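You operate a simulated robot arm through the tools that you are given. There is no shell and no other tool.

Carry out the task below with a simulated two-armed robot. There is one attempt and no reset: what you move stays moved.

JOB
Roll the white profile three times, at radius 600, 400 then 300 mm, and open the bender.
Fine: it lies ready between the rollers; bender knob back to OPEN.

It is judged by the outcome, as a careful person would: the job done as asked, and still so three seconds after it is handed in. It fails if anything else is knocked over, pushed out of place, dropped, spilled or broken.

ROBOT AND FRAMES
Two 7-joint arms with fingered hands on one trunk that stands fixed in place. Base frame: the origin is at the foot of the trunk, x ahead of it, y to its left, z up. Readings come in m, rad, newtons and seconds.
The left shoulder is at [0.07, 0.169, 1.368], the right one opposite. With the tool pointing down near the work surface each hand reaches from about 0.1 to 0.66 m from the base axis, measured 20 degrees to its own side. Payload 3.4 kg a hand.
The tool frame of a hand sits at the grasp point between the pads (the TCP): z along the fingers, y along the line on which they close. The tips reach 0.023 m beyond it. The gripper opens to 0.116 m; its body begins 0.065 m behind the TCP. The gripper is a hand of 4 fingers: y runs from the thumb to the fingers, the wrist lies at [0, 0, -0.211] in the tool frame, and closing takes about 1.5 s.
Orientation is that of the tool frame in the base frame, as a unit quaternion [x, y, z, w]. With the fingers straight down and closing along the base's y, the tool's x points along the base's -x, its y along +y and its z along -z.

CONTROLS
- The arms move only by the tool drive_tool. It takes "left_deltas", "right_deltas" or both (then of equal length, played together; a hand with none holds still); each is a list of rows, each a list of 7 numbers: the shift along the base's x, y, z in mm, then the turn, a rotation vector about the base's x, y, z in rad, then the finger opening in mm, from 0 to 116. In form: [[tx, ty, tz, wx, wy, wz, gripper], ...]. A call has 1 to 20 rows; each row is the pose to reach, as a shift and turn from the pose commanded when the call began. Each row takes 0.2 s and may step no farther than 0.05 m and 0.15 rad from the row before; otherwise, or with a gripper value out of range, the whole call is refused. Where a pose cannot be reached the arm comes as near as it can. A force on the tool above 40 N (or 10 N above the force at the start of the call, whichever is more), or a blocked arm, ends the call early, and 0.2 s more pass. The fingers move at their own pace (about 0.153 m/s each) and stop on an object; they squeeze with about 24 N. The grip force told is the motor's: it shows also when the fingers shut on nothing. Time passes only in rows, and 0.2 s behind the last, so rows that repeat a pose let the fingers close. It gives the time, the measured TCP pose, the force on the tool (base axes), the opening and the grip force at its end, in the units of the frame above (readings bear some noise), with the torque about the TCP (base axes, N m) and any sound that the robot's microphone picked up, and new pictures: "views" is both (left out), scene, wrist or none (wrist: the cameras of the hands that moved).
- Cameras (640 x 400 px; columns grow to the right, rows downward): "scene" is now at [0.1298, 0.0174, 1.5852]; the picture's right is [0.19, -0.98, 0.00], its down [-0.70, -0.14, -0.70] and it looks along [0.69, 0.14, -0.71] (base axes); focal length 361 px, centre (320, 200). "left" rides on the left gripper at [-0.069, 0, -0.09] in its tool frame; the picture's right is [-0.01, -1.00, 0.00], its down [0.79, -0.01, -0.61] and it looks along [0.61, -0.01, 0.79] (tool axes); focal length 251 px, centre (320, 200). "right" rides on the right gripper at [0.069, 0, -0.09] in its tool frame; the picture's right is [-0.01, 1.00, 0.00], its down [-0.80, -0.01, -0.61] and it looks along [-0.61, -0.01, 0.80] (tool axes); focal length 251 px, centre (320, 200). There is no depth. A picture from a camera that has moved, and an enlarged one, comes with that camera's place and axes in the base frame and with its lens.
- raise_lower(by): slides the trunk up (or, below 0, down) by that many m; the arms and the scene camera ride with it, the base frame stays. It gives what a move gives, with no picture.
- set_grasp(shape, hand): the hand has 4 fingers and takes this shape, open, in about a second: jaw (thumb against the fingers, like two jaws); tri (thumb and two fingers); tip (a fingertip pinch); poke (one finger out to press); point (the index stretched); flat (the hand flat); cup (the hand cupped); fist (a fist). The gripper value then closes the fingers along that shape, each until it touches; the sizes above hold for jaw. It gives what a move gives, with no picture.
- head_to(pan, tilt): turns the head with the scene camera to pan (to the left, within 1.501 rad either way) and tilt (down, from -0.506 to 1.204), counted from straight ahead of the robot. It gives what a move gives, and a new picture of the scene camera.
- inspect(camera, box): a new picture of the part [left, top, right, bottom] of that camera's present view, enlarged. No time passes.
- hand_in(): hands the job in; it is judged then, once.

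Nothing tells you positions but the pictures and the camera data. Unless the task says otherwise, let go and move clear before handing in.

The tools are called after "Request:" by a JSON object that holds its "op" and its "data". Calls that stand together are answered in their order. drive_tool: Moves the arms, as the interface text tells. Its arguments: {"type":"object","properties":{"left_deltas":{"type":"array"},"right_deltas":{"type":"array"},"views":{"type":"string","enum":["both","scene","wrist","none"]}},"required":[]} The other tools are called the same way: raise_lower (by) moves the trunk up or down; set_grasp (shape, hand) gives the hand a shape; head_to (pan, tilt) turns the head that bears the scene camera; inspect (camera, box) takes an enlarged picture of a part of a camera's view; hand_in () hands the job in.

At the start:

```text
time: 0.0
left_ee_pos: [0.4272, 0.3748, 1.1997]
left_orientation: [0.0, 1.0, 0.0, 0.0]
left_wrist_force: [-0.2, 0.7, -1.2]
left_torque: [-0.02, -0.01, 0.01]
left_width: 0.116
left_finger_force: 0.1
left_shape: jaw
right_ee_pos: [0.4671, -0.0801, 1.2876]
right_orientation: [0.001, 1.0, 0.001, 0.001]
right_wrist_force: [-0.4, 0.2, -0.7]
right_torque: [0.0, -0.02, 0.02]
right_width: 0.1161
right_finger_force: 0.1
right_shape: jaw
trunk travel left (down, up): [-0.875, 0.065]
head pan, tilt (commanded): [0.195, 0.789]
```

scene: 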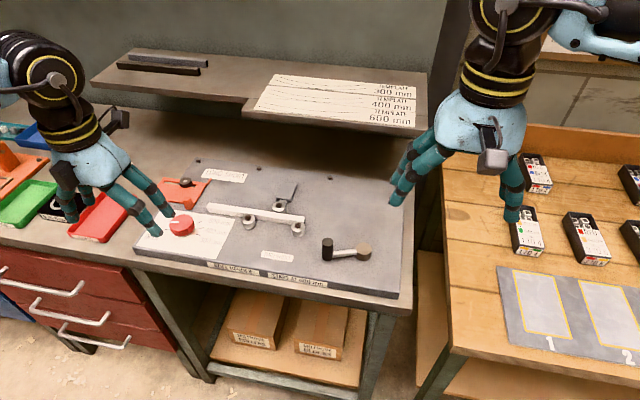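
right: 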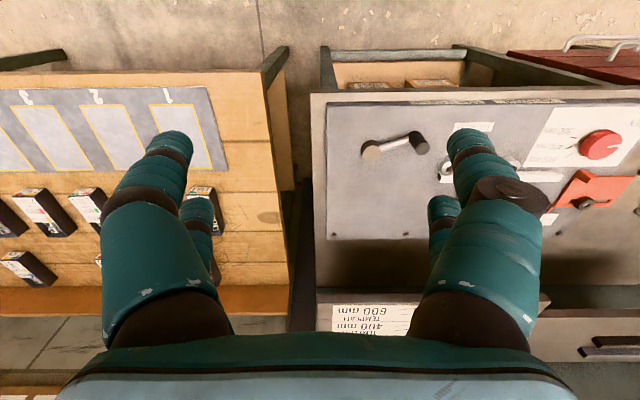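
left: 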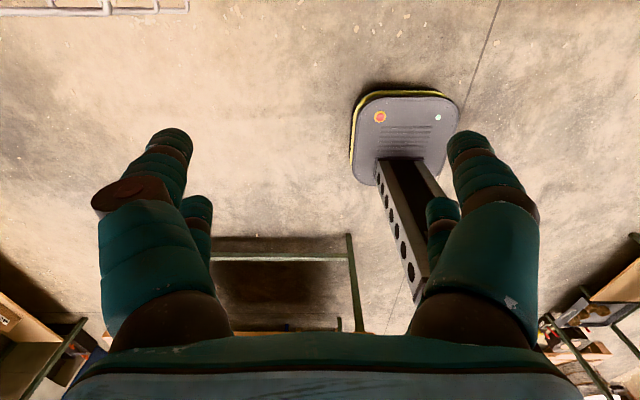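

I see a bench with a bender plate: a red knob, an orange lever, three rollers with a white profile between them, and a crank. I will look closer at each part before I move anything.

Request:
{"op": "inspect", "data": {"camera": "scene", "box": [130, 150, 290, 250]}}

Request:
{"op": "inspect", "data": {"camera": "scene", "box": [230, 180, 390, 280]}}

Request:
{"op": "inspect", "data": {"camera": "scene", "box": [190, 230, 350, 330]}}

Request:
{"op": "inspect", "data": {"camera": "scene", "box": [240, 50, 440, 175]}}

Request:
{"op": "inspect", "data": {"camera": "right", "box": [320, 80, 640, 280]}}

```text
4.00 times, centred on (210, 200) of scene
camera zoom: at [0.1298, 0.0174, 1.5852], right [0.19, -0.98, 0.0], down [-0.7, -0.14, -0.7], along [0.69, 0.14, -0.71], focal length 1445 px, centre (760, 200)
```

zoom: 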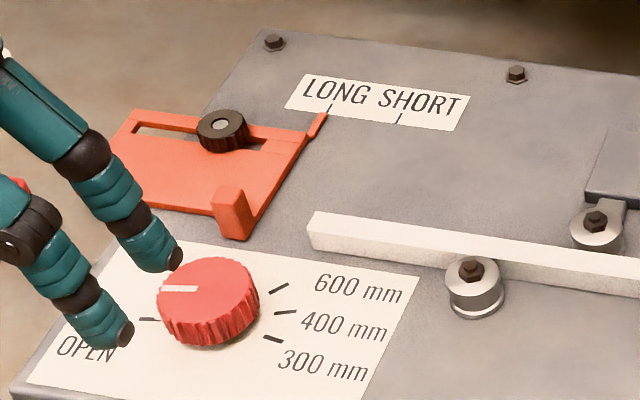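

```text
4.00 times, centred on (310, 230) of scene
camera zoom: at [0.1298, 0.0174, 1.5852], right [0.19, -0.98, 0.0], down [-0.7, -0.14, -0.7], along [0.69, 0.14, -0.71], focal length 1445 px, centre (360, 80)
```

zoom: 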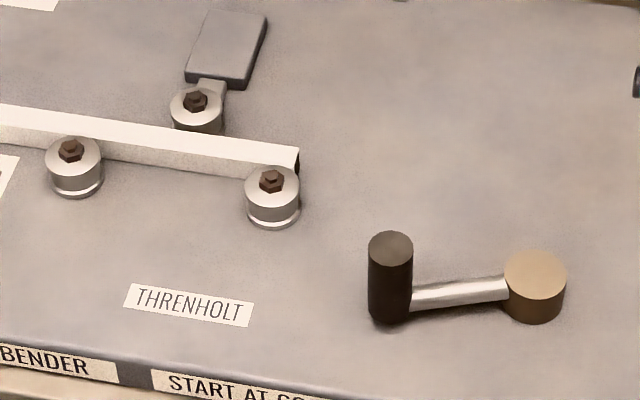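

```text
4.00 times, centred on (270, 280) of scene
camera zoom: at [0.1298, 0.0174, 1.5852], right [0.19, -0.98, 0.0], down [-0.7, -0.14, -0.7], along [0.69, 0.14, -0.71], focal length 1445 px, centre (520, -120)
```

zoom: 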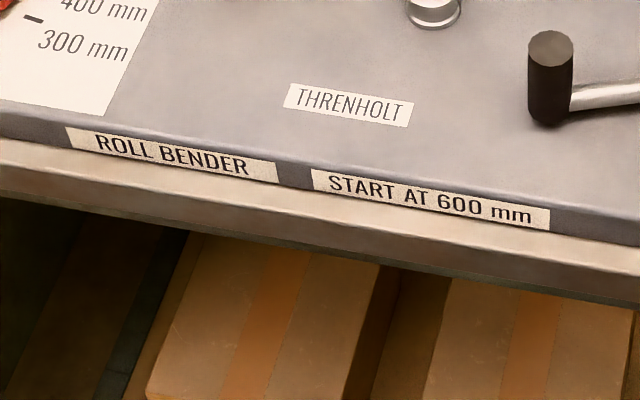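

```text
3.20 times, centred on (340, 112) of scene
camera zoom: at [0.1298, 0.0174, 1.5852], right [0.19, -0.98, 0.0], down [-0.7, -0.14, -0.7], along [0.69, 0.14, -0.71], focal length 1156 px, centre (256, 480)
```

zoom: 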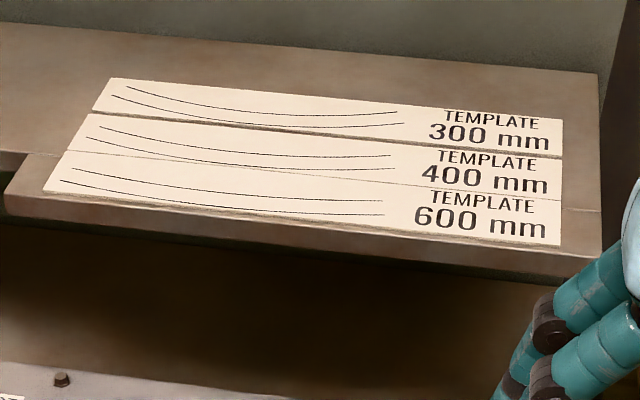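

```text
2.00 times, centred on (480, 180) of right
camera zoom: at [0.3977, -0.0807, 1.3771], right [0.01, 1.0, 0.0], down [0.79, -0.01, 0.61], along [0.61, -0.01, -0.79], focal length 503 px, centre (0, 240)
```

zoom: 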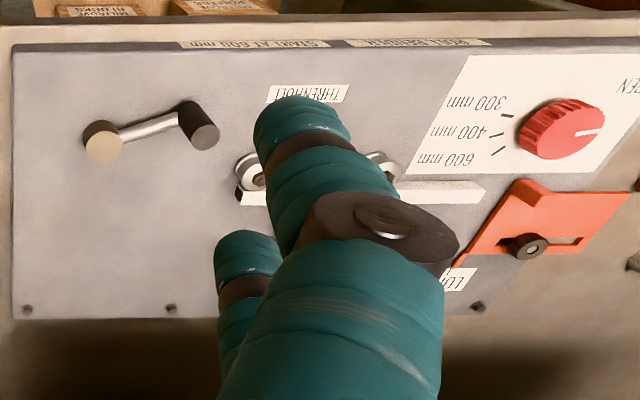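

The knob points at OPEN, with marks for 600, 400 and 300 on its right. The crank's black handle is left of its pivot, and the white profile lies between three rollers. I make the plate about z 0.92 and about 0.6 m ahead, so I'll lower the trunk for reach and for a second view to measure from.

Request:
{"op": "raise_lower", "data": {"by": -0.1}}

Request:
{"op": "head_to", "data": {"pan": 0.3, "tilt": 0.75}}

```text
time: 1.3
left_ee_pos: [0.427, 0.3749, 1.0993]
left_orientation: [0.001, 1.0, 0.001, 0.0]
left_wrist_force: [0.6, 0.3, 0.7]
left_torque: [-0.03, -0.01, -0.01]
left_width: 0.116
left_finger_force: 0.0
left_shape: jaw
right_ee_pos: [0.4666, -0.081, 1.1876]
right_orientation: [0.001, 1.0, 0.0, 0.001]
right_wrist_force: [-0.5, -0.4, -1.1]
right_torque: [-0.01, 0.0, -0.03]
right_width: 0.116
right_finger_force: 0.0
right_shape: jaw
trunk travel left (down, up): [-0.775, 0.165]
head pan, tilt (commanded): [0.195, 0.789]
```

```text
time: 2.0
left_ee_pos: [0.4276, 0.3743, 1.0997]
left_orientation: [0.0, 1.0, 0.0, -0.001]
left_wrist_force: [-0.1, -0.5, 0.1]
left_torque: [-0.01, -0.01, 0.01]
left_width: 0.1162
left_finger_force: 0.0
left_shape: jaw
right_ee_pos: [0.4669, -0.0817, 1.1889]
right_orientation: [0.0, 1.0, 0.0, 0.001]
right_wrist_force: [-0.1, 0.1, -0.6]
right_torque: [0.02, 0.0, 0.0]
right_width: 0.1158
right_finger_force: 0.0
right_shape: jaw
trunk travel left (down, up): [-0.775, 0.165]
head pan, tilt (commanded): [0.3, 0.75]
camera scene: at [0.1292, 0.0261, 1.4884], right [0.29, -0.96, 0.0], down [-0.65, -0.2, -0.73], along [0.7, 0.22, -0.68], focal length 361 px, centre (320, 200)
```

scene: 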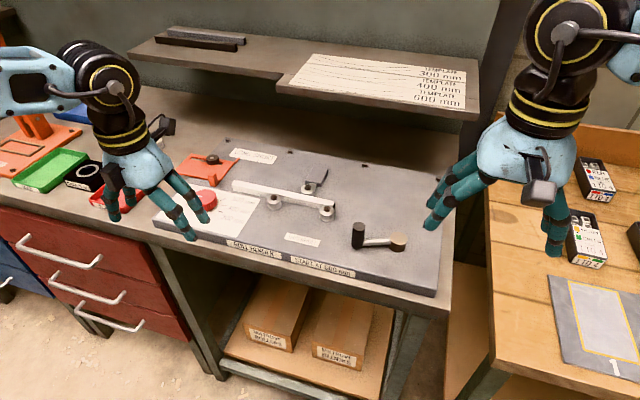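

The view has shifted as I wanted and nothing was disturbed. I'll zoom in to measure the knob, rollers and crank from this second viewpoint.

Request:
{"op": "inspect", "data": {"camera": "scene", "box": [160, 140, 320, 240]}}

Request:
{"op": "inspect", "data": {"camera": "scene", "box": [280, 180, 440, 280]}}

Request:
{"op": "inspect", "data": {"camera": "right", "box": [320, 60, 640, 260]}}

```text
4.00 times, centred on (240, 190) of scene
camera zoom: at [0.1292, 0.0261, 1.4884], right [0.29, -0.96, 0.0], down [-0.65, -0.2, -0.73], along [0.7, 0.22, -0.68], focal length 1445 px, centre (640, 240)
```

zoom: 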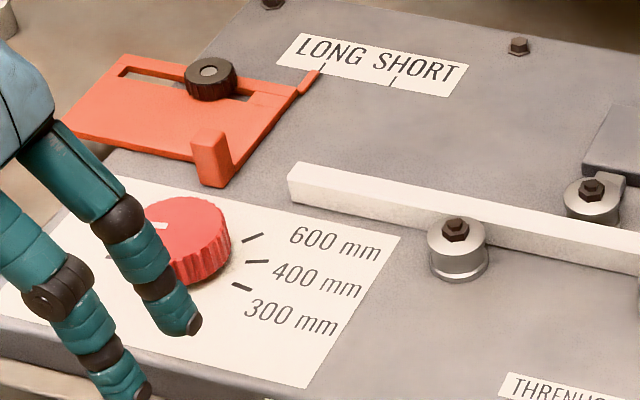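

```text
4.00 times, centred on (360, 230) of scene
camera zoom: at [0.1292, 0.0261, 1.4884], right [0.29, -0.96, 0.0], down [-0.65, -0.2, -0.73], along [0.7, 0.22, -0.68], focal length 1445 px, centre (160, 80)
```

zoom: 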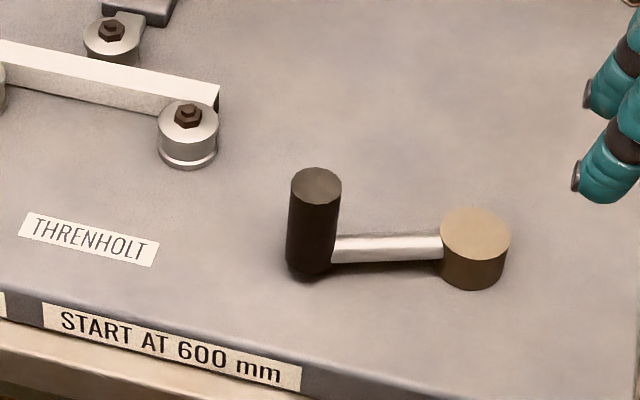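

```text
2.00 times, centred on (480, 160) of right
camera zoom: at [0.3976, -0.0807, 1.2771], right [0.01, 1.0, 0.0], down [0.79, -0.01, 0.61], along [0.61, -0.01, -0.79], focal length 503 px, centre (0, 280)
```

zoom: 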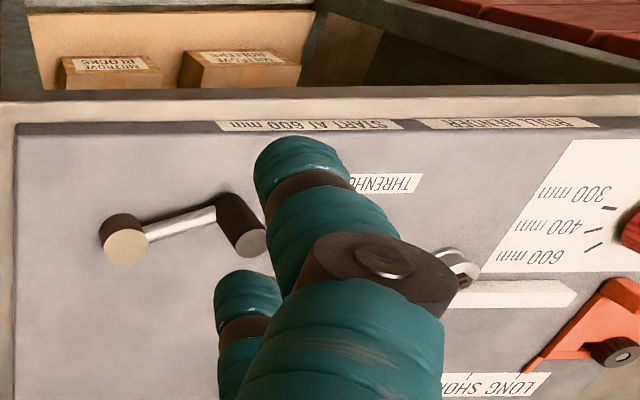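

By triangulation the plate is at z≈0.92, the knob centre at about (0.615, 0.445) with its top near 0.95, and the crank pivot at (0.615, 0.017). The crank handle is near (0.584, 0.091) with its top at 1.00. I'll bring the left hand over the knob at a safe height to test the reach and get a closer look.

Request:
{"op": "drive_tool", "data": {"left_deltas": [[25, 10, 0, 0, 0, 0, 100], [50, 20, 0, 0, 0, 0, 100], [75, 30, 0, 0, 0, 0, 100], [100, 40, 0, 0, 0, 0, 100], [125, 50, 0, 0, 0, 0, 100], [150, 60, 0, 0, 0, 0, 100], [170, 66, 0, 0, 0, 0, 100], [187, 70, 0, 0, 0, 0, 100], [187, 70, 0, 0, 0, 0, 100]], "views": "both"}}

```text
time: 4.0
left_ee_pos: [0.5935, 0.4418, 1.1046]
left_orientation: [0.001, 1.0, 0.0, 0.001]
left_wrist_force: [-0.2, -0.3, 0.2]
left_torque: [0.01, 0.0, -0.01]
left_width: 0.1004
left_finger_force: 0.1
left_shape: jaw
left hand out of reach, approached as far as the arm can: row 7, 8, 9
right_ee_pos: [0.4668, -0.0807, 1.1877]
right_orientation: [0.001, 1.0, 0.0, 0.001]
right_wrist_force: [0.3, 0.1, 0.7]
right_torque: [-0.01, -0.03, -0.02]
right_width: 0.1157
right_finger_force: 0.0
right_shape: jaw
trunk travel left (down, up): [-0.775, 0.165]
head pan, tilt (commanded): [0.3, 0.75]
camera scene: at [0.1293, 0.0261, 1.4884], right [0.3, -0.96, 0.0], down [-0.65, -0.2, -0.73], along [0.7, 0.22, -0.68], focal length 361 px, centre (320, 200)
camera left: at [0.6623, 0.4428, 1.193], right [0.01, -1.0, 0.0], down [-0.8, -0.01, 0.61], along [-0.61, 0.0, -0.8], focal length 251 px, centre (320, 200)
```

scene: 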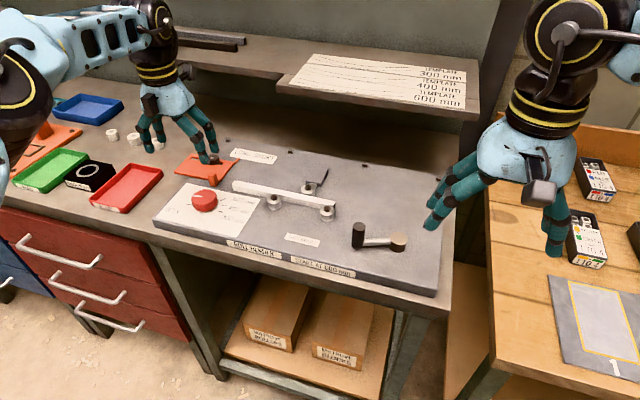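
left: 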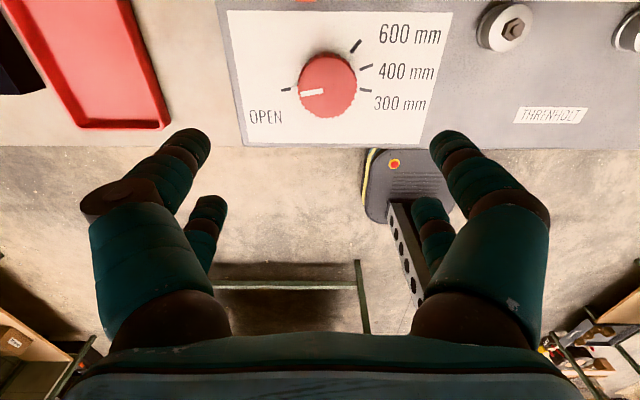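

The left arm stops about 2 cm short with the tool vertical, so it needs a lower trunk and a forward tilt. Using both cameras, I now put the plate at z≈0.932 and the knob centre at about (0.607, 0.438). Next I'll check the finger layout and the space around the knob.

Request:
{"op": "inspect", "data": {"camera": "scene", "box": [120, 70, 280, 170]}}

Request:
{"op": "inspect", "data": {"camera": "scene", "box": [150, 150, 310, 250]}}

Request:
{"op": "inspect", "data": {"camera": "left", "box": [200, 0, 480, 175]}}

Request:
{"op": "inspect", "data": {"camera": "scene", "box": [400, 100, 600, 260]}}

```text
4.00 times, centred on (200, 120) of scene
camera zoom: at [0.1293, 0.0261, 1.4884], right [0.3, -0.96, 0.0], down [-0.65, -0.2, -0.73], along [0.7, 0.22, -0.68], focal length 1445 px, centre (800, 520)
```

zoom: 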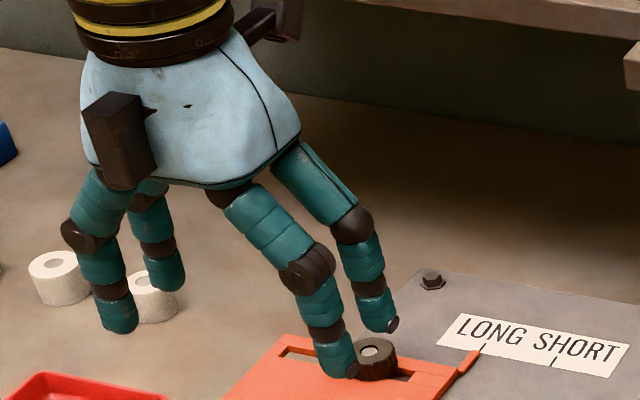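

```text
4.00 times, centred on (230, 200) of scene
camera zoom: at [0.1293, 0.0261, 1.4884], right [0.3, -0.96, 0.0], down [-0.65, -0.2, -0.73], along [0.7, 0.22, -0.68], focal length 1445 px, centre (680, 200)
```

zoom: 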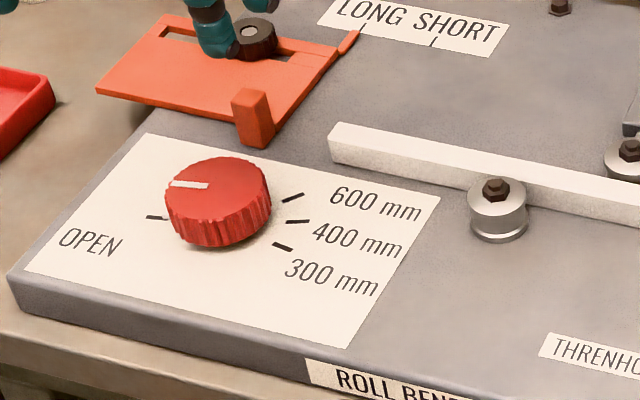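

```text
2.29 times, centred on (340, 88) of left
camera zoom: at [0.6623, 0.4428, 1.193], right [0.01, -1.0, 0.0], down [-0.8, -0.01, 0.61], along [-0.61, 0.0, -0.8], focal length 575 px, centre (274, 457)
```

zoom: 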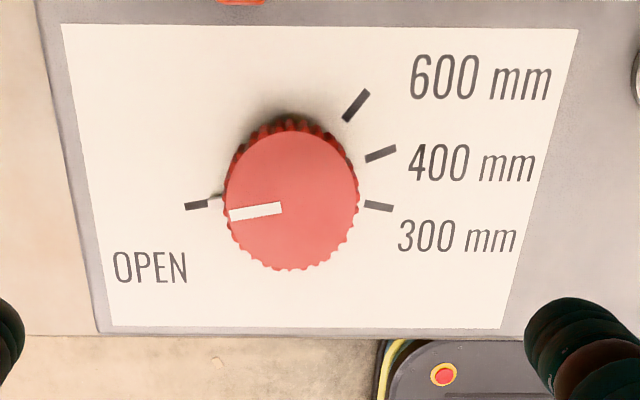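

```text
2.50 times, centred on (500, 180) of scene
camera zoom: at [0.1293, 0.0261, 1.4884], right [0.3, -0.96, 0.0], down [-0.65, -0.2, -0.73], along [0.7, 0.22, -0.68], focal length 903 px, centre (-130, 250)
```

zoom: 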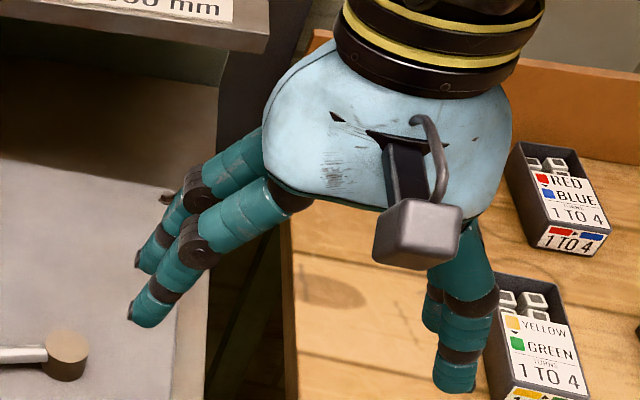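

Each hand has two digits on each side, spaced about 45 mm, which suits a 50 mm knob with its top at about 0.958. The orange stop post at about (0.67, 0.455) and the profile end at about (0.67, 0.406) sit close by, so I'll keep the yaw within ±30° or so. I'll lower the trunk a little more first.

Request:
{"op": "raise_lower", "data": {"by": -0.07}}

Request:
{"op": "head_to", "data": {"pan": 0.45, "tilt": 0.68}}

```text
time: 5.1
left_ee_pos: [0.5943, 0.4408, 1.0338]
left_orientation: [0.0, 1.0, 0.0, 0.001]
left_wrist_force: [0.3, 0.2, -0.5]
left_torque: [0.01, -0.02, 0.01]
left_width: 0.1004
left_finger_force: 0.0
left_shape: jaw
right_ee_pos: [0.467, -0.0811, 1.1173]
right_orientation: [0.001, 1.0, -0.001, 0.0]
right_wrist_force: [-1.4, -0.3, 0.6]
right_torque: [0.03, -0.02, 0.03]
right_width: 0.116
right_finger_force: 0.1
right_shape: jaw
trunk travel left (down, up): [-0.705, 0.235]
head pan, tilt (commanded): [0.3, 0.75]
```

```text
time: 5.8
left_ee_pos: [0.5943, 0.4412, 1.0333]
left_orientation: [0.0, 1.0, 0.0, 0.001]
left_wrist_force: [-0.7, 0.1, 0.5]
left_torque: [0.03, 0.0, 0.0]
left_width: 0.1002
left_finger_force: 0.2
left_shape: jaw
right_ee_pos: [0.467, -0.0811, 1.1178]
right_orientation: [0.001, 1.0, -0.001, 0.001]
right_wrist_force: [0.7, -0.4, 0.5]
right_torque: [-0.01, 0.02, 0.01]
right_width: 0.1158
right_finger_force: 0.0
right_shape: jaw
trunk travel left (down, up): [-0.705, 0.235]
head pan, tilt (commanded): [0.45, 0.681]
camera scene: at [0.1273, 0.0388, 1.4242], right [0.43, -0.9, 0.0], down [-0.57, -0.27, -0.78], along [0.7, 0.34, -0.63], focal length 361 px, centre (320, 200)
```

scene: 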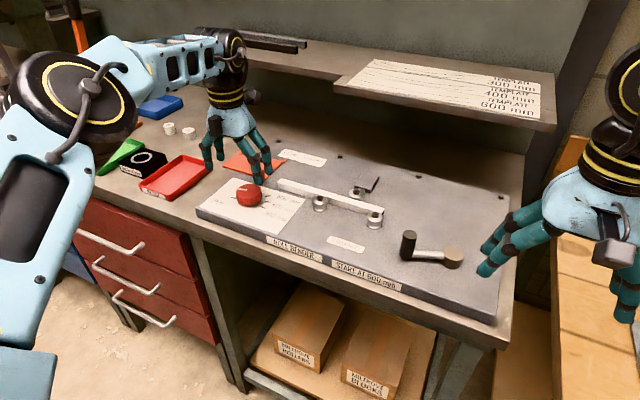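

The trunk is lower and nothing was disturbed. I'll tilt the left tool about 8° outward and move it over the knob centre, which will also show how the pose commanded earlier is being counted.

Request:
{"op": "drive_tool", "data": {"left_deltas": [[-4, -4, 0, 0.031, -0.063, 0, 90], [-7, -8, 0, 0.0626, -0.1253, 0, 90], [-7, -8, 0, 0.0626, -0.1253, 0, 90], [-7, -8, 0, 0.0626, -0.1253, 0, 90]], "views": "wrist"}}

```text
time: 6.8
left_ee_pos: [0.5858, 0.4335, 1.0341]
left_orientation: [0.001, 0.997, 0.031, 0.064]
left_wrist_force: [0.4, 0.2, -0.6]
left_torque: [-0.04, 0.0, 0.02]
left_width: 0.0904
left_finger_force: 0.0
left_shape: jaw
right_ee_pos: [0.4674, -0.0811, 1.1187]
right_orientation: [0.001, 1.0, 0.001, 0.001]
right_wrist_force: [-0.3, -0.8, -0.2]
right_torque: [0.01, 0.01, -0.02]
right_width: 0.1159
right_finger_force: 0.0
right_shape: jaw
trunk travel left (down, up): [-0.705, 0.235]
head pan, tilt (commanded): [0.45, 0.681]
camera left: at [0.6433, 0.43, 1.1308], right [0.01, -1.0, -0.06], down [-0.87, -0.04, 0.5], along [-0.5, 0.05, -0.86], focal length 251 px, centre (320, 200)
```

left: 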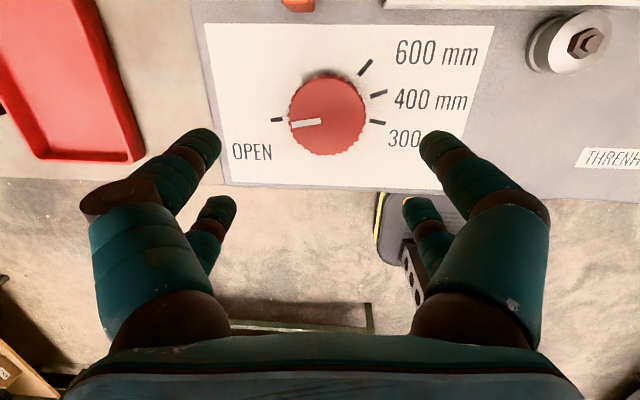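

The left hand reaches properly with the tilt, and this view puts the knob at about (0.608, 0.437). I'll centre over it, turn to +30° yaw with the fingers partly closed, then check before going down.

Request:
{"op": "drive_tool", "data": {"left_deltas": [[5, 1, 0, 0, 0, 0.13, 70], [11, 2, -5, 0, 0, 0.26, 70], [17, 3, -10, 0, 0, 0.39, 70], [22, 3.5, -15, 0, 0, 0.5236, 70], [22, 3.5, -20, 0, 0, 0.5236, 70], [22, 3.5, -20, 0, 0, 0.5236, 70]], "views": "both"}}

```text
time: 8.2
left_ee_pos: [0.6084, 0.4376, 1.0137]
left_orientation: [-0.259, 0.963, 0.047, 0.052]
left_wrist_force: [0.1, 0.0, -0.1]
left_torque: [0.02, -0.01, -0.02]
left_width: 0.0703
left_finger_force: 0.2
left_shape: jaw
right_ee_pos: [0.4667, -0.0806, 1.1168]
right_orientation: [0.001, 1.0, 0.0, 0.001]
right_wrist_force: [0.8, 0.1, -0.2]
right_torque: [0.01, 0.01, -0.03]
right_width: 0.116
right_finger_force: 0.0
right_shape: jaw
trunk travel left (down, up): [-0.705, 0.235]
head pan, tilt (commanded): [0.45, 0.681]
camera scene: at [0.1273, 0.0389, 1.4242], right [0.43, -0.9, 0.0], down [-0.57, -0.27, -0.78], along [0.7, 0.34, -0.63], focal length 361 px, centre (320, 200)
camera left: at [0.66, 0.4627, 1.1108], right [0.51, -0.86, -0.06], down [-0.73, -0.47, 0.5], along [-0.46, -0.21, -0.86], focal length 251 px, centre (320, 200)
```

scene: 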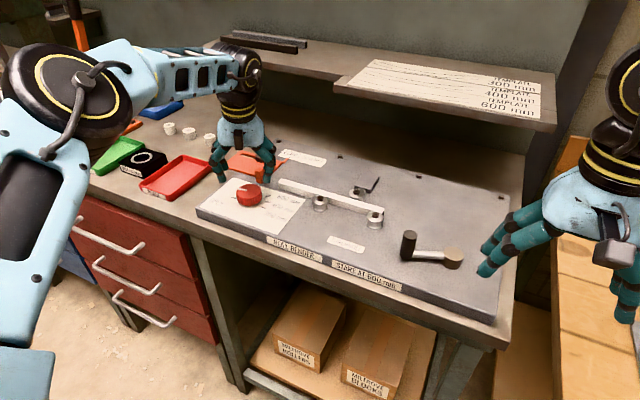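
left: 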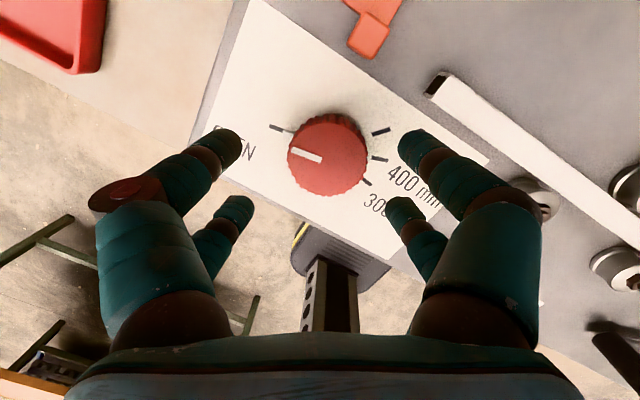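

The knob is centred between the four fingertips, and both the profile end and the orange post are clear of them. I'm lowering straight down to z≈0.964, still open.

Request:
{"op": "drive_tool", "data": {"left_deltas": [[0, 0, -12, 0, 0, 0, 70], [0, -0.5, -25, 0, 0, 0, 70], [0.5, -1, -38, 0, 0, 0, 70], [0.5, -1, -48, 0, 0, 0, 70], [0.5, -1, -48, 0, 0, 0, 70]], "views": "both"}}

```text
time: 9.4
left_ee_pos: [0.6017, 0.4339, 0.9676]
left_orientation: [-0.258, 0.964, 0.046, 0.053]
left_wrist_force: [0.3, -0.3, 0.0]
left_torque: [0.0, 0.0, 0.02]
left_width: 0.0702
left_finger_force: 0.0
left_shape: jaw
left hand out of reach, approached as far as the arm can: row 3, 4, 5
right_ee_pos: [0.4673, -0.0819, 1.1174]
right_orientation: [0.001, 1.0, 0.0, 0.0]
right_wrist_force: [-0.1, -0.5, -0.2]
right_torque: [0.0, -0.02, -0.02]
right_width: 0.116
right_finger_force: 0.1
right_shape: jaw
trunk travel left (down, up): [-0.705, 0.235]
head pan, tilt (commanded): [0.45, 0.681]
camera scene: at [0.1273, 0.0389, 1.4242], right [0.43, -0.9, 0.0], down [-0.57, -0.27, -0.78], along [0.7, 0.34, -0.63], focal length 361 px, centre (320, 200)
camera left: at [0.6536, 0.4589, 1.0647], right [0.51, -0.86, -0.06], down [-0.73, -0.47, 0.5], along [-0.46, -0.21, -0.86], focal length 251 px, centre (320, 200)
```

scene: 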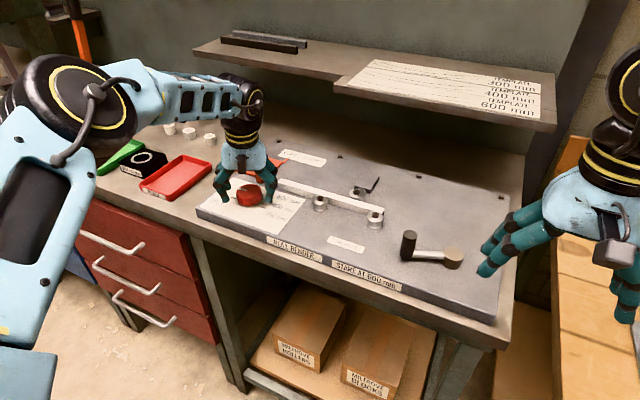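
left: 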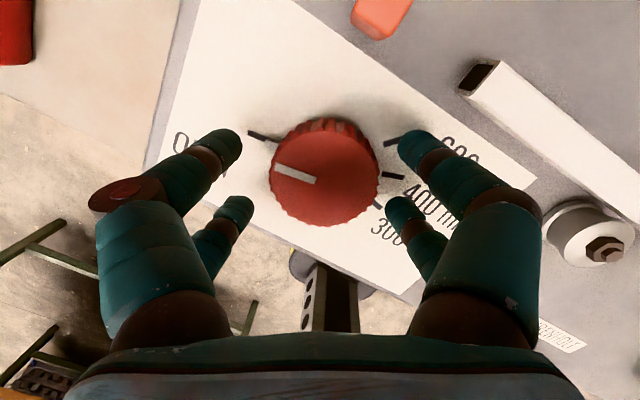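

The arm stops about 7 mm short of the knob axis at this height, and I don't want an off-centre grip. I'll lift clear, lower the trunk a bit more, and tilt the tool more directly outward.

Request:
{"op": "drive_tool", "data": {"left_deltas": [[0, 0, 20, 0, 0, 0, 70], [-3, 0, 45, 0, 0, 0, 70], [-6, 0, 75, -0.016, -0.046, -0.003, 70], [-6, 0, 100, -0.032, -0.093, -0.007, 70], [-6, 0, 110, -0.032, -0.093, -0.007, 70]], "views": "none"}}

Request:
{"op": "raise_lower", "data": {"by": -0.07}}

```text
time: 10.6
left_ee_pos: [0.5976, 0.4345, 1.0785]
left_orientation: [-0.257, 0.962, 0.02, 0.093]
left_wrist_force: [-0.3, -0.6, 0.5]
left_torque: [-0.01, 0.01, 0.02]
left_width: 0.0703
left_finger_force: 0.1
left_shape: jaw
right_ee_pos: [0.467, -0.08, 1.1164]
right_orientation: [0.001, 1.0, 0.001, 0.0]
right_wrist_force: [-0.4, 0.1, 0.5]
right_torque: [0.03, 0.0, -0.02]
right_width: 0.116
right_finger_force: 0.1
right_shape: jaw
trunk travel left (down, up): [-0.705, 0.235]
head pan, tilt (commanded): [0.45, 0.681]
```

```text
time: 11.7
left_ee_pos: [0.5965, 0.434, 1.0086]
left_orientation: [-0.258, 0.961, 0.019, 0.094]
left_wrist_force: [0.8, 0.9, -0.2]
left_torque: [-0.01, -0.01, 0.04]
left_width: 0.0708
left_finger_force: 0.0
left_shape: jaw
right_ee_pos: [0.4663, -0.0805, 1.0476]
right_orientation: [0.001, 1.0, 0.0, 0.001]
right_wrist_force: [-0.4, -0.1, -0.9]
right_torque: [0.02, 0.0, -0.02]
right_width: 0.116
right_finger_force: 0.0
right_shape: jaw
trunk travel left (down, up): [-0.635, 0.305]
head pan, tilt (commanded): [0.45, 0.681]
```

I'm now about 45 mm above the knob with the trunk lower. I'll centre over the knob first, then go down.

Request:
{"op": "drive_tool", "data": {"left_deltas": [[6, 1, 0, 0, 0, 0, 70], [12, 2.5, 0, 0, 0, 0, 70], [12, 2.5, -14, 0, 0, 0, 70], [12, 2.5, -28, 0, 0, 0, 70], [12, 2.5, -42, 0, 0, 0, 70], [12, 2.5, -42, 0, 0, 0, 70]], "views": "both"}}

```text
time: 13.1
left_ee_pos: [0.6075, 0.4352, 0.9656]
left_orientation: [-0.257, 0.962, 0.02, 0.094]
left_wrist_force: [0.9, 0.3, -0.6]
left_torque: [0.02, -0.01, 0.02]
left_width: 0.0707
left_finger_force: 0.0
left_shape: jaw
right_ee_pos: [0.4671, -0.0809, 1.0479]
right_orientation: [0.001, 1.0, 0.001, 0.001]
right_wrist_force: [0.6, 0.6, -0.1]
right_torque: [0.0, 0.0, 0.02]
right_width: 0.1158
right_finger_force: 0.1
right_shape: jaw
trunk travel left (down, up): [-0.635, 0.305]
head pan, tilt (commanded): [0.45, 0.681]
camera scene: at [0.1272, 0.0388, 1.3543], right [0.43, -0.9, 0.0], down [-0.57, -0.27, -0.78], along [0.7, 0.34, -0.63], focal length 361 px, centre (320, 200)
camera left: at [0.6506, 0.4647, 1.0666], right [0.51, -0.86, 0.01], down [-0.78, -0.45, 0.44], along [-0.38, -0.24, -0.9], focal length 251 px, centre (320, 200)
```

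scene: 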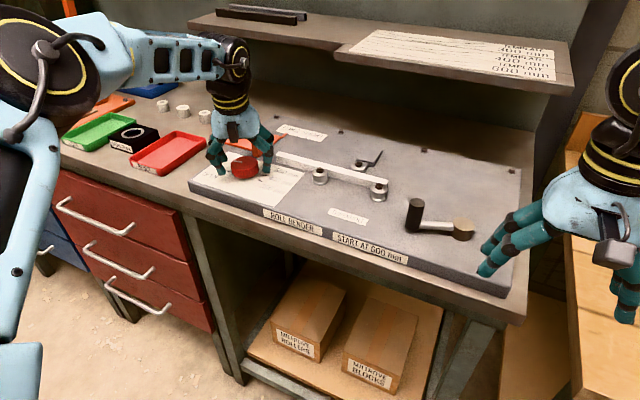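
left: 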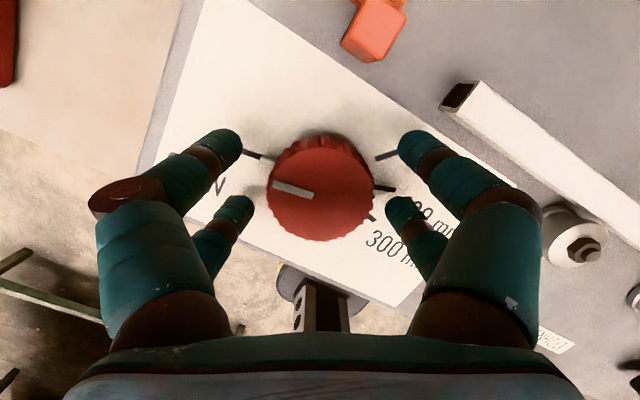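

The hand is now well centred on the knob, with the TCP within 2 mm of the axis. I'll close the fingers on it.

Request:
{"op": "drive_tool", "data": {"left_deltas": [[0, 1, 0, 0, 0, 0, 60], [0, 1, 0, 0, 0, 0, 45], [0, 1, 0, 0, 0, 0, 30], [0, 1, 0, 0, 0, 0, 20], [0, 1, 0, 0, 0, 0, 20], [0, 1, 0, 0, 0, 0, 20]], "views": "wrist"}}

```text
time: 14.5
left_ee_pos: [0.6075, 0.4373, 0.9667]
left_orientation: [-0.257, 0.962, 0.018, 0.093]
left_wrist_force: [1.2, 1.5, -0.7]
left_torque: [-0.07, 0.09, -0.12]
left_width: 0.0277
left_finger_force: 24.2
left_shape: jaw
right_ee_pos: [0.4679, -0.0812, 1.0471]
right_orientation: [0.0, 1.0, 0.0, -0.001]
right_wrist_force: [0.4, 0.4, -1.2]
right_torque: [0.01, 0.0, -0.01]
right_width: 0.116
right_finger_force: 0.1
right_shape: jaw
trunk travel left (down, up): [-0.635, 0.305]
head pan, tilt (commanded): [0.45, 0.681]
camera left: at [0.651, 0.4661, 1.0663], right [0.51, -0.86, 0.01], down [-0.78, -0.45, 0.45], along [-0.38, -0.24, -0.9], focal length 251 px, centre (320, 200)
```

left: 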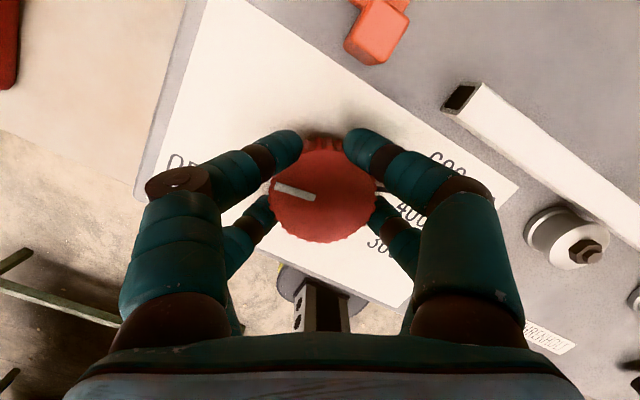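

All four fingers hold the knob with 24 N and the side load is small. Now I'll turn it 60° clockwise, watching the torque.

Request:
{"op": "drive_tool", "data": {"left_deltas": [[0, 0, 0, 0.0111, 0.0054, -0.1303, 20], [0, 0, 0, 0.0223, 0.0107, -0.2607, 20], [0, 0, 0, 0.0334, 0.0161, -0.391, 20], [0, 0, 0, 0.0445, 0.0215, -0.5214, 20], [0, 0, 0, 0.0557, 0.0269, -0.6517, 20], [0, 0, 0, 0.0668, 0.0322, -0.782, 20], [0, 0, 0, 0.0779, 0.0376, -0.9124, 20], [0, 0, 0, 0.0891, 0.043, -1.0428, 20]], "views": "both"}}

```text
time: 16.3
left_ee_pos: [0.6104, 0.4347, 0.9662]
left_orientation: [0.262, 0.962, 0.018, 0.081]
left_wrist_force: [11.3, -20.6, -3.0]
left_torque: [-1.07, 0.38, 0.17]
left_width: 0.0267
left_finger_force: 23.7
left_shape: jaw
right_ee_pos: [0.4694, -0.0843, 1.047]
right_orientation: [0.001, 1.0, 0.003, -0.001]
right_wrist_force: [0.2, -0.4, -0.1]
right_torque: [-0.02, 0.01, 0.0]
right_width: 0.1158
right_finger_force: 0.1
right_shape: jaw
trunk travel left (down, up): [-0.635, 0.305]
head pan, tilt (commanded): [0.45, 0.681]
camera scene: at [0.1305, 0.0329, 1.3541], right [0.43, -0.9, -0.01], down [-0.57, -0.27, -0.78], along [0.7, 0.34, -0.63], focal length 361 px, centre (320, 200)
camera left: at [0.6545, 0.4026, 1.0641], right [-0.49, -0.87, -0.07], down [-0.78, 0.4, 0.48], along [-0.39, 0.3, -0.87], focal length 251 px, centre (320, 200)
```

scene: 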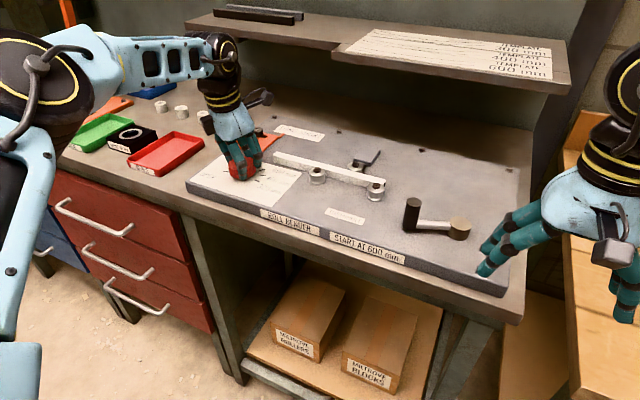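
left: 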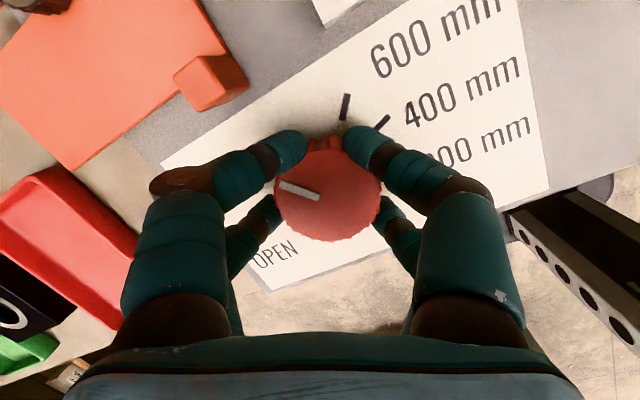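

The knob turned 60° with the hand. The roughly 23 N side load shows the true knob axis is nearer (0.607, 0.4335). I'll open, shift to that axis, turn the hand back and check that the knob stays where it is.

Request:
{"op": "drive_tool", "data": {"left_deltas": [[0, 0, 0, 0, 0, 0, 40], [-0.5, -1.5, 0, 0, 0, 0, 60], [-1, -3, 0, 0, 0, 0, 62], [-1, -3, 0, -0.0111, -0.0054, 0.1303, 62], [-1, -3, 0, -0.0223, -0.0107, 0.2607, 62], [-1, -3, 0, -0.0334, -0.0161, 0.391, 62], [-1, -3, 0, -0.0445, -0.0215, 0.5214, 62], [-1, -3, 0, -0.0557, -0.0269, 0.6517, 62], [-1, -3, 0, -0.0668, -0.0322, 0.782, 62], [-1, -3, 0, -0.0779, -0.0376, 0.9124, 62], [-1, -3, 0, -0.0891, -0.043, 1.0428, 62], [-1, -3, 0, -0.0891, -0.043, 1.0428, 62]], "views": "both"}}

```text
time: 18.9
left_ee_pos: [0.607, 0.4355, 0.9657]
left_orientation: [-0.258, 0.961, 0.02, 0.094]
left_wrist_force: [-0.3, 0.3, 0.0]
left_torque: [0.01, -0.02, 0.01]
left_width: 0.0613
left_finger_force: 0.0
left_shape: jaw
right_ee_pos: [0.4662, -0.08, 1.0471]
right_orientation: [0.001, 1.0, -0.001, 0.001]
right_wrist_force: [0.0, 0.6, 0.2]
right_torque: [0.0, -0.03, -0.02]
right_width: 0.1159
right_finger_force: 0.1
right_shape: jaw
trunk travel left (down, up): [-0.635, 0.305]
head pan, tilt (commanded): [0.45, 0.681]
camera scene: at [0.1273, 0.0389, 1.3542], right [0.43, -0.9, 0.0], down [-0.57, -0.27, -0.78], along [0.7, 0.34, -0.63], focal length 361 px, centre (320, 200)
camera left: at [0.6504, 0.4638, 1.0663], right [0.51, -0.86, 0.01], down [-0.78, -0.45, 0.44], along [-0.38, -0.24, -0.9], focal length 251 px, centre (320, 200)
```

scene: 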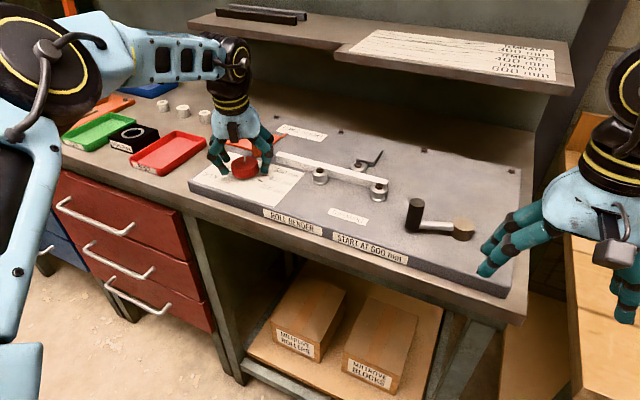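
left: 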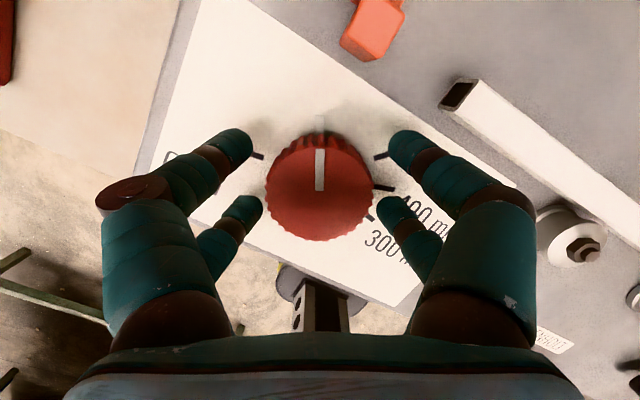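

The knob held its position, with the pointer now around 29°, forward and slightly left; the 600 mark is at about −42°. I'll grip again and turn the first 30°, then check the side load.

Request:
{"op": "drive_tool", "data": {"left_deltas": [[0, 0, 0, 0, 0, 0, 50], [0, 0, 0, 0, 0, 0, 35], [0, 0, 0, 0, 0, 0, 20], [0, 0, 0, 0, 0, 0, 20], [0, 0, 0, 0, 0, 0, 20], [0, 0, 0, 0.0111, 0.0054, -0.1303, 20], [0, 0, 0, 0.0223, 0.0107, -0.2607, 20], [0, 0, 0, 0.0334, 0.0161, -0.391, 20], [0, 0, 0, 0.0445, 0.0215, -0.5214, 20]], "views": "wrist"}}

```text
time: 20.9
left_ee_pos: [0.6087, 0.4353, 0.9644]
left_orientation: [0.003, 0.996, 0.018, 0.09]
left_wrist_force: [0.0, -5.8, -2.8]
left_torque: [-0.77, 0.1, 0.06]
left_width: 0.0278
left_finger_force: 24.4
left_shape: jaw
right_ee_pos: [0.4676, -0.0811, 1.0469]
right_orientation: [0.001, 1.0, 0.001, 0.0]
right_wrist_force: [-0.4, 0.1, 0.5]
right_torque: [-0.01, -0.02, 0.02]
right_width: 0.1159
right_finger_force: 0.1
right_shape: jaw
trunk travel left (down, up): [-0.635, 0.305]
head pan, tilt (commanded): [0.45, 0.681]
camera left: at [0.6599, 0.4321, 1.0653], right [0.01, -1.0, -0.04], down [-0.89, -0.02, 0.45], along [-0.45, 0.03, -0.89], focal length 251 px, centre (320, 200)
```

left: 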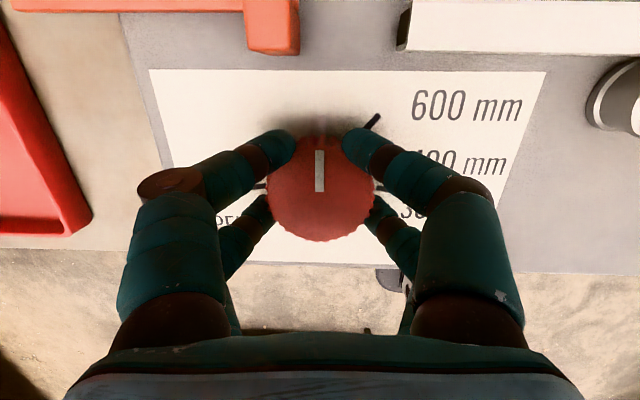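

The side load is small now and the pointer is straight ahead, at about 0°. The 600 mark is about 42° further clockwise, so I'll turn on to it and compare.

Request:
{"op": "drive_tool", "data": {"left_deltas": [[0, 0, 0, 0.0102, 0.0049, -0.1194, 20], [0, 0, 0, 0.0204, 0.0098, -0.2388, 20], [0, 0, 0, 0.0306, 0.0148, -0.3582, 20], [0, 0, 0, 0.0408, 0.0197, -0.4776, 20], [0, 0, 0, 0.051, 0.0246, -0.597, 20], [0, 0, 0, 0.0612, 0.0295, -0.7164, 20], [0, 0, 0, 0.0612, 0.0295, -0.7164, 20]], "views": "wrist"}}

```text
time: 22.5
left_ee_pos: [0.6082, 0.4322, 0.9664]
left_orientation: [0.354, 0.932, 0.016, 0.077]
left_wrist_force: [-0.6, -15.6, -0.1]
left_torque: [-1.1, 0.63, 0.08]
left_width: 0.0274
left_finger_force: 24.1
left_shape: jaw
right_ee_pos: [0.4661, -0.0851, 1.0465]
right_orientation: [0.001, 1.0, 0.002, 0.001]
right_wrist_force: [0.2, 0.7, 0.6]
right_torque: [0.0, -0.01, 0.03]
right_width: 0.1159
right_finger_force: 0.2
right_shape: jaw
trunk travel left (down, up): [-0.635, 0.305]
head pan, tilt (commanded): [0.45, 0.681]
camera left: at [0.645, 0.3903, 1.0626], right [-0.65, -0.75, -0.08], down [-0.68, 0.54, 0.49], along [-0.33, 0.38, -0.87], focal length 251 px, centre (320, 200)
```

left: 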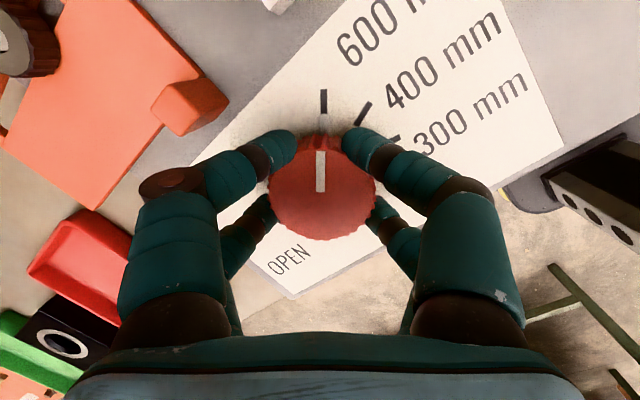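

The pointer lines up with the 600 mark. Before letting go I'll move the hand 2.5 mm to take off the side load, so the release doesn't twist the knob. Then I'll open and lift away.

Request:
{"op": "drive_tool", "data": {"left_deltas": [[0, -1.3, 0, 0, 0, 0, 20], [0, -2.5, 0, 0, 0, 0, 20], [0, -2.5, 0, 0, 0, 0, 28], [0, -2.5, 0, 0, 0, 0, 34], [0, -2.5, 0, 0, 0, 0, 42], [0, -2.5, 0, 0, 0, 0, 50], [0, -2.5, 0, 0, 0, 0, 50], [0, -2.5, 10, 0, 0, 0, 50], [0, -2.5, 25, 0, 0, 0, 50], [0, -2.5, 40, 0, 0, 0, 50], [0, -2.5, 55, 0, 0, 0, 50], [0, -2.5, 55, 0, 0, 0, 50]], "views": "both"}}

```text
time: 25.1
left_ee_pos: [0.6055, 0.4343, 1.02]
left_orientation: [0.354, 0.932, 0.015, 0.077]
left_wrist_force: [-0.6, 0.5, -0.8]
left_torque: [0.01, 0.03, -0.02]
left_width: 0.0497
left_finger_force: 0.0
left_shape: jaw
right_ee_pos: [0.4671, -0.0799, 1.0467]
right_orientation: [0.001, 1.0, 0.0, 0.001]
right_wrist_force: [0.4, -0.3, -0.4]
right_torque: [0.02, -0.03, -0.01]
right_width: 0.1156
right_finger_force: 0.0
right_shape: jaw
trunk travel left (down, up): [-0.635, 0.305]
head pan, tilt (commanded): [0.45, 0.681]
camera scene: at [0.1275, 0.0391, 1.3542], right [0.43, -0.9, 0.0], down [-0.57, -0.27, -0.78], along [0.7, 0.34, -0.63], focal length 361 px, centre (320, 200)
camera left: at [0.6434, 0.3926, 1.1176], right [-0.65, -0.76, -0.08], down [-0.68, 0.54, 0.49], along [-0.33, 0.38, -0.87], focal length 251 px, centre (320, 200)
```

scene: 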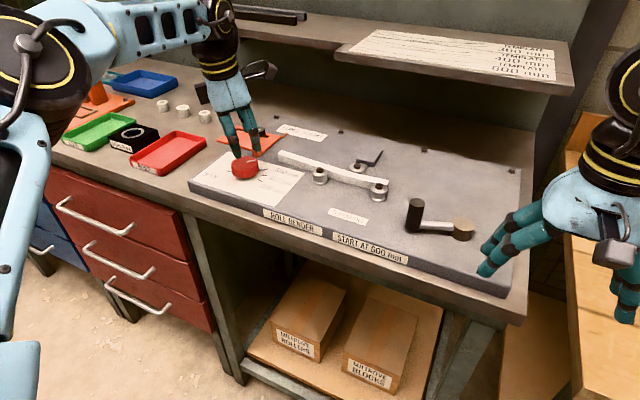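
left: 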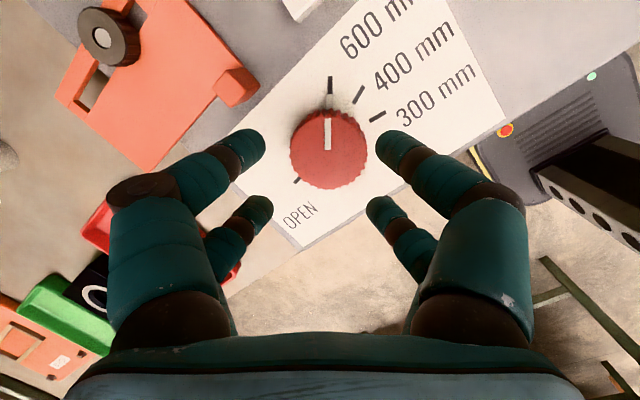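

Request:
{"op": "inspect", "data": {"camera": "left", "box": [260, 50, 420, 200]}}

Request:
{"op": "inspect", "data": {"camera": "scene", "box": [200, 110, 400, 235]}}

Request:
{"op": "inspect", "data": {"camera": "scene", "box": [330, 150, 540, 280]}}

Request:
{"op": "inspect", "data": {"camera": "right", "box": [320, 0, 640, 200]}}

```text
2.67 times, centred on (340, 125) of left
camera zoom: at [0.6434, 0.3926, 1.1176], right [-0.65, -0.76, -0.08], down [-0.68, 0.54, 0.49], along [-0.33, 0.38, -0.87], focal length 670 px, centre (267, 400)
```

zoom: 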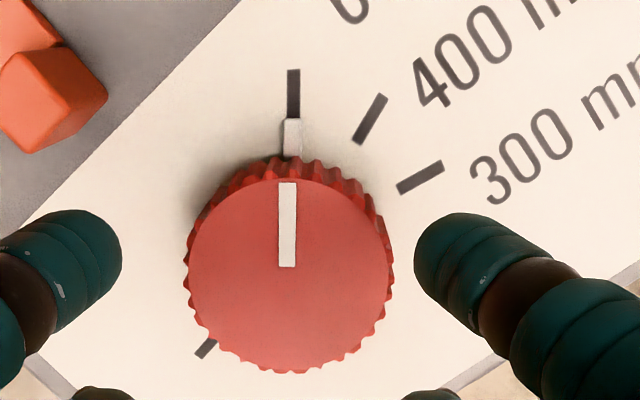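

```text
3.20 times, centred on (300, 172) of scene
camera zoom: at [0.1275, 0.0391, 1.3542], right [0.43, -0.9, 0.0], down [-0.57, -0.27, -0.78], along [0.7, 0.34, -0.63], focal length 1156 px, centre (384, 288)
```

zoom: 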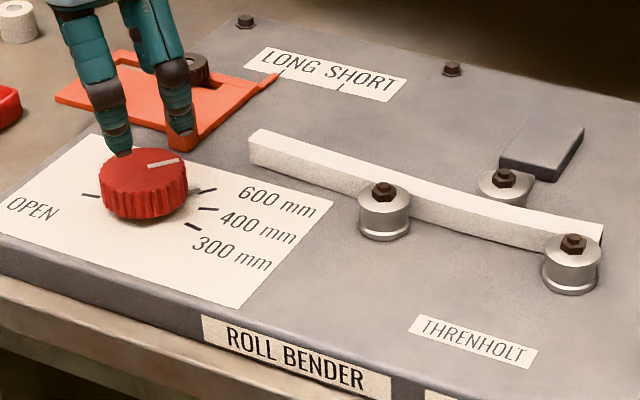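

```text
3.05 times, centred on (435, 215) of scene
camera zoom: at [0.1275, 0.0391, 1.3542], right [0.43, -0.9, 0.0], down [-0.57, -0.27, -0.78], along [0.7, 0.34, -0.63], focal length 1101 px, centre (-30, 154)
```

zoom: 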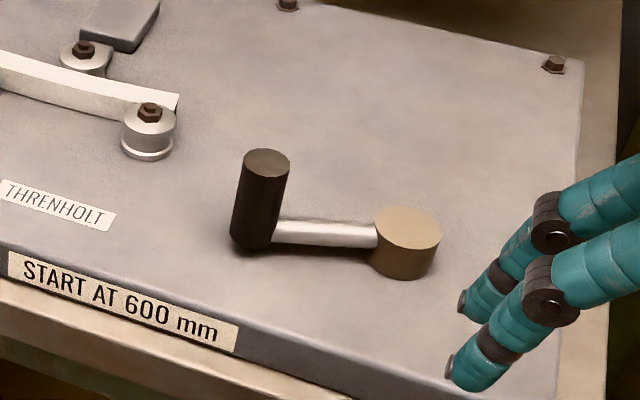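

```text
2.00 times, centred on (480, 100) of right
camera zoom: at [0.3979, -0.0806, 1.137], right [0.01, 1.0, 0.0], down [0.79, -0.01, 0.61], along [0.61, -0.01, -0.79], focal length 503 px, centre (0, 400)
```

zoom: 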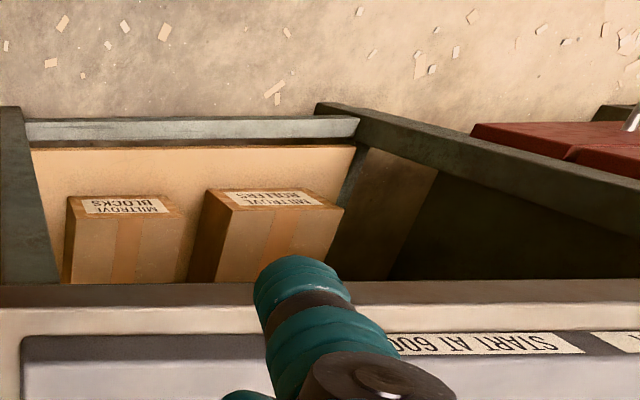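

The knob sits exactly on 600, and the centre roller already bows the profile slightly. For the crank I want a shape that holds a 23 mm handle, so I'll try "tri" on the right hand and look at it.

Request:
{"op": "set_grasp", "data": {"shape": "tri", "hand": "right"}}

Request:
{"op": "inspect", "data": {"camera": "scene", "box": [460, 60, 640, 330]}}

Request:
{"op": "inspect", "data": {"camera": "right", "box": [0, 0, 640, 400]}}

```text
time: 26.0
left_ee_pos: [0.6046, 0.4338, 1.0208]
left_orientation: [0.354, 0.932, 0.015, 0.077]
left_wrist_force: [0.1, -0.7, 0.5]
left_torque: [-0.01, 0.04, 0.03]
left_width: 0.0494
left_finger_force: 0.1
left_shape: jaw
right_ee_pos: [0.4674, -0.0806, 1.0481]
right_orientation: [0.0, 1.0, -0.001, 0.001]
right_wrist_force: [0.4, -0.4, -0.1]
right_torque: [0.04, -0.01, -0.02]
right_width: 0.1159
right_finger_force: 0.1
right_shape: tri
trunk travel left (down, up): [-0.635, 0.305]
head pan, tilt (commanded): [0.45, 0.681]
```

```text
1.48 times, centred on (550, 195) of scene
camera zoom: at [0.1273, 0.0389, 1.3542], right [0.43, -0.9, 0.0], down [-0.57, -0.27, -0.78], along [0.7, 0.34, -0.63], focal length 535 px, centre (-21, 207)
```

zoom: 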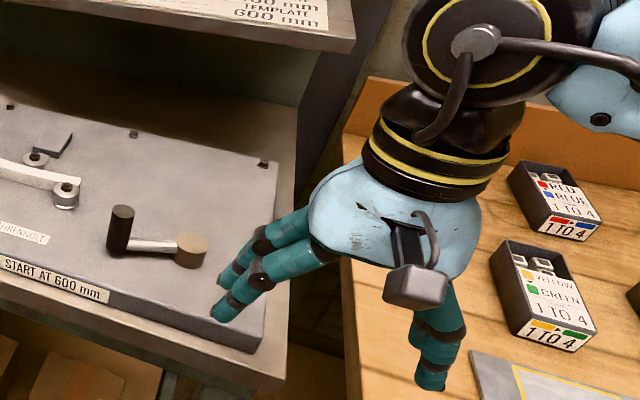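

```text
1.00 times, centred on (320, 200) of right (not enlarged: the box is as wide or as high as the picture)
camera zoom: at [0.3977, -0.0807, 1.137], right [0.01, 1.0, 0.0], down [0.79, -0.01, 0.61], along [0.61, -0.01, -0.79], focal length 251 px, centre (320, 200)
```

zoom: 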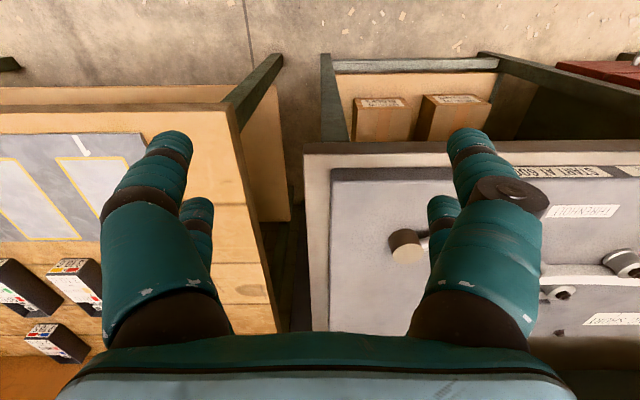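

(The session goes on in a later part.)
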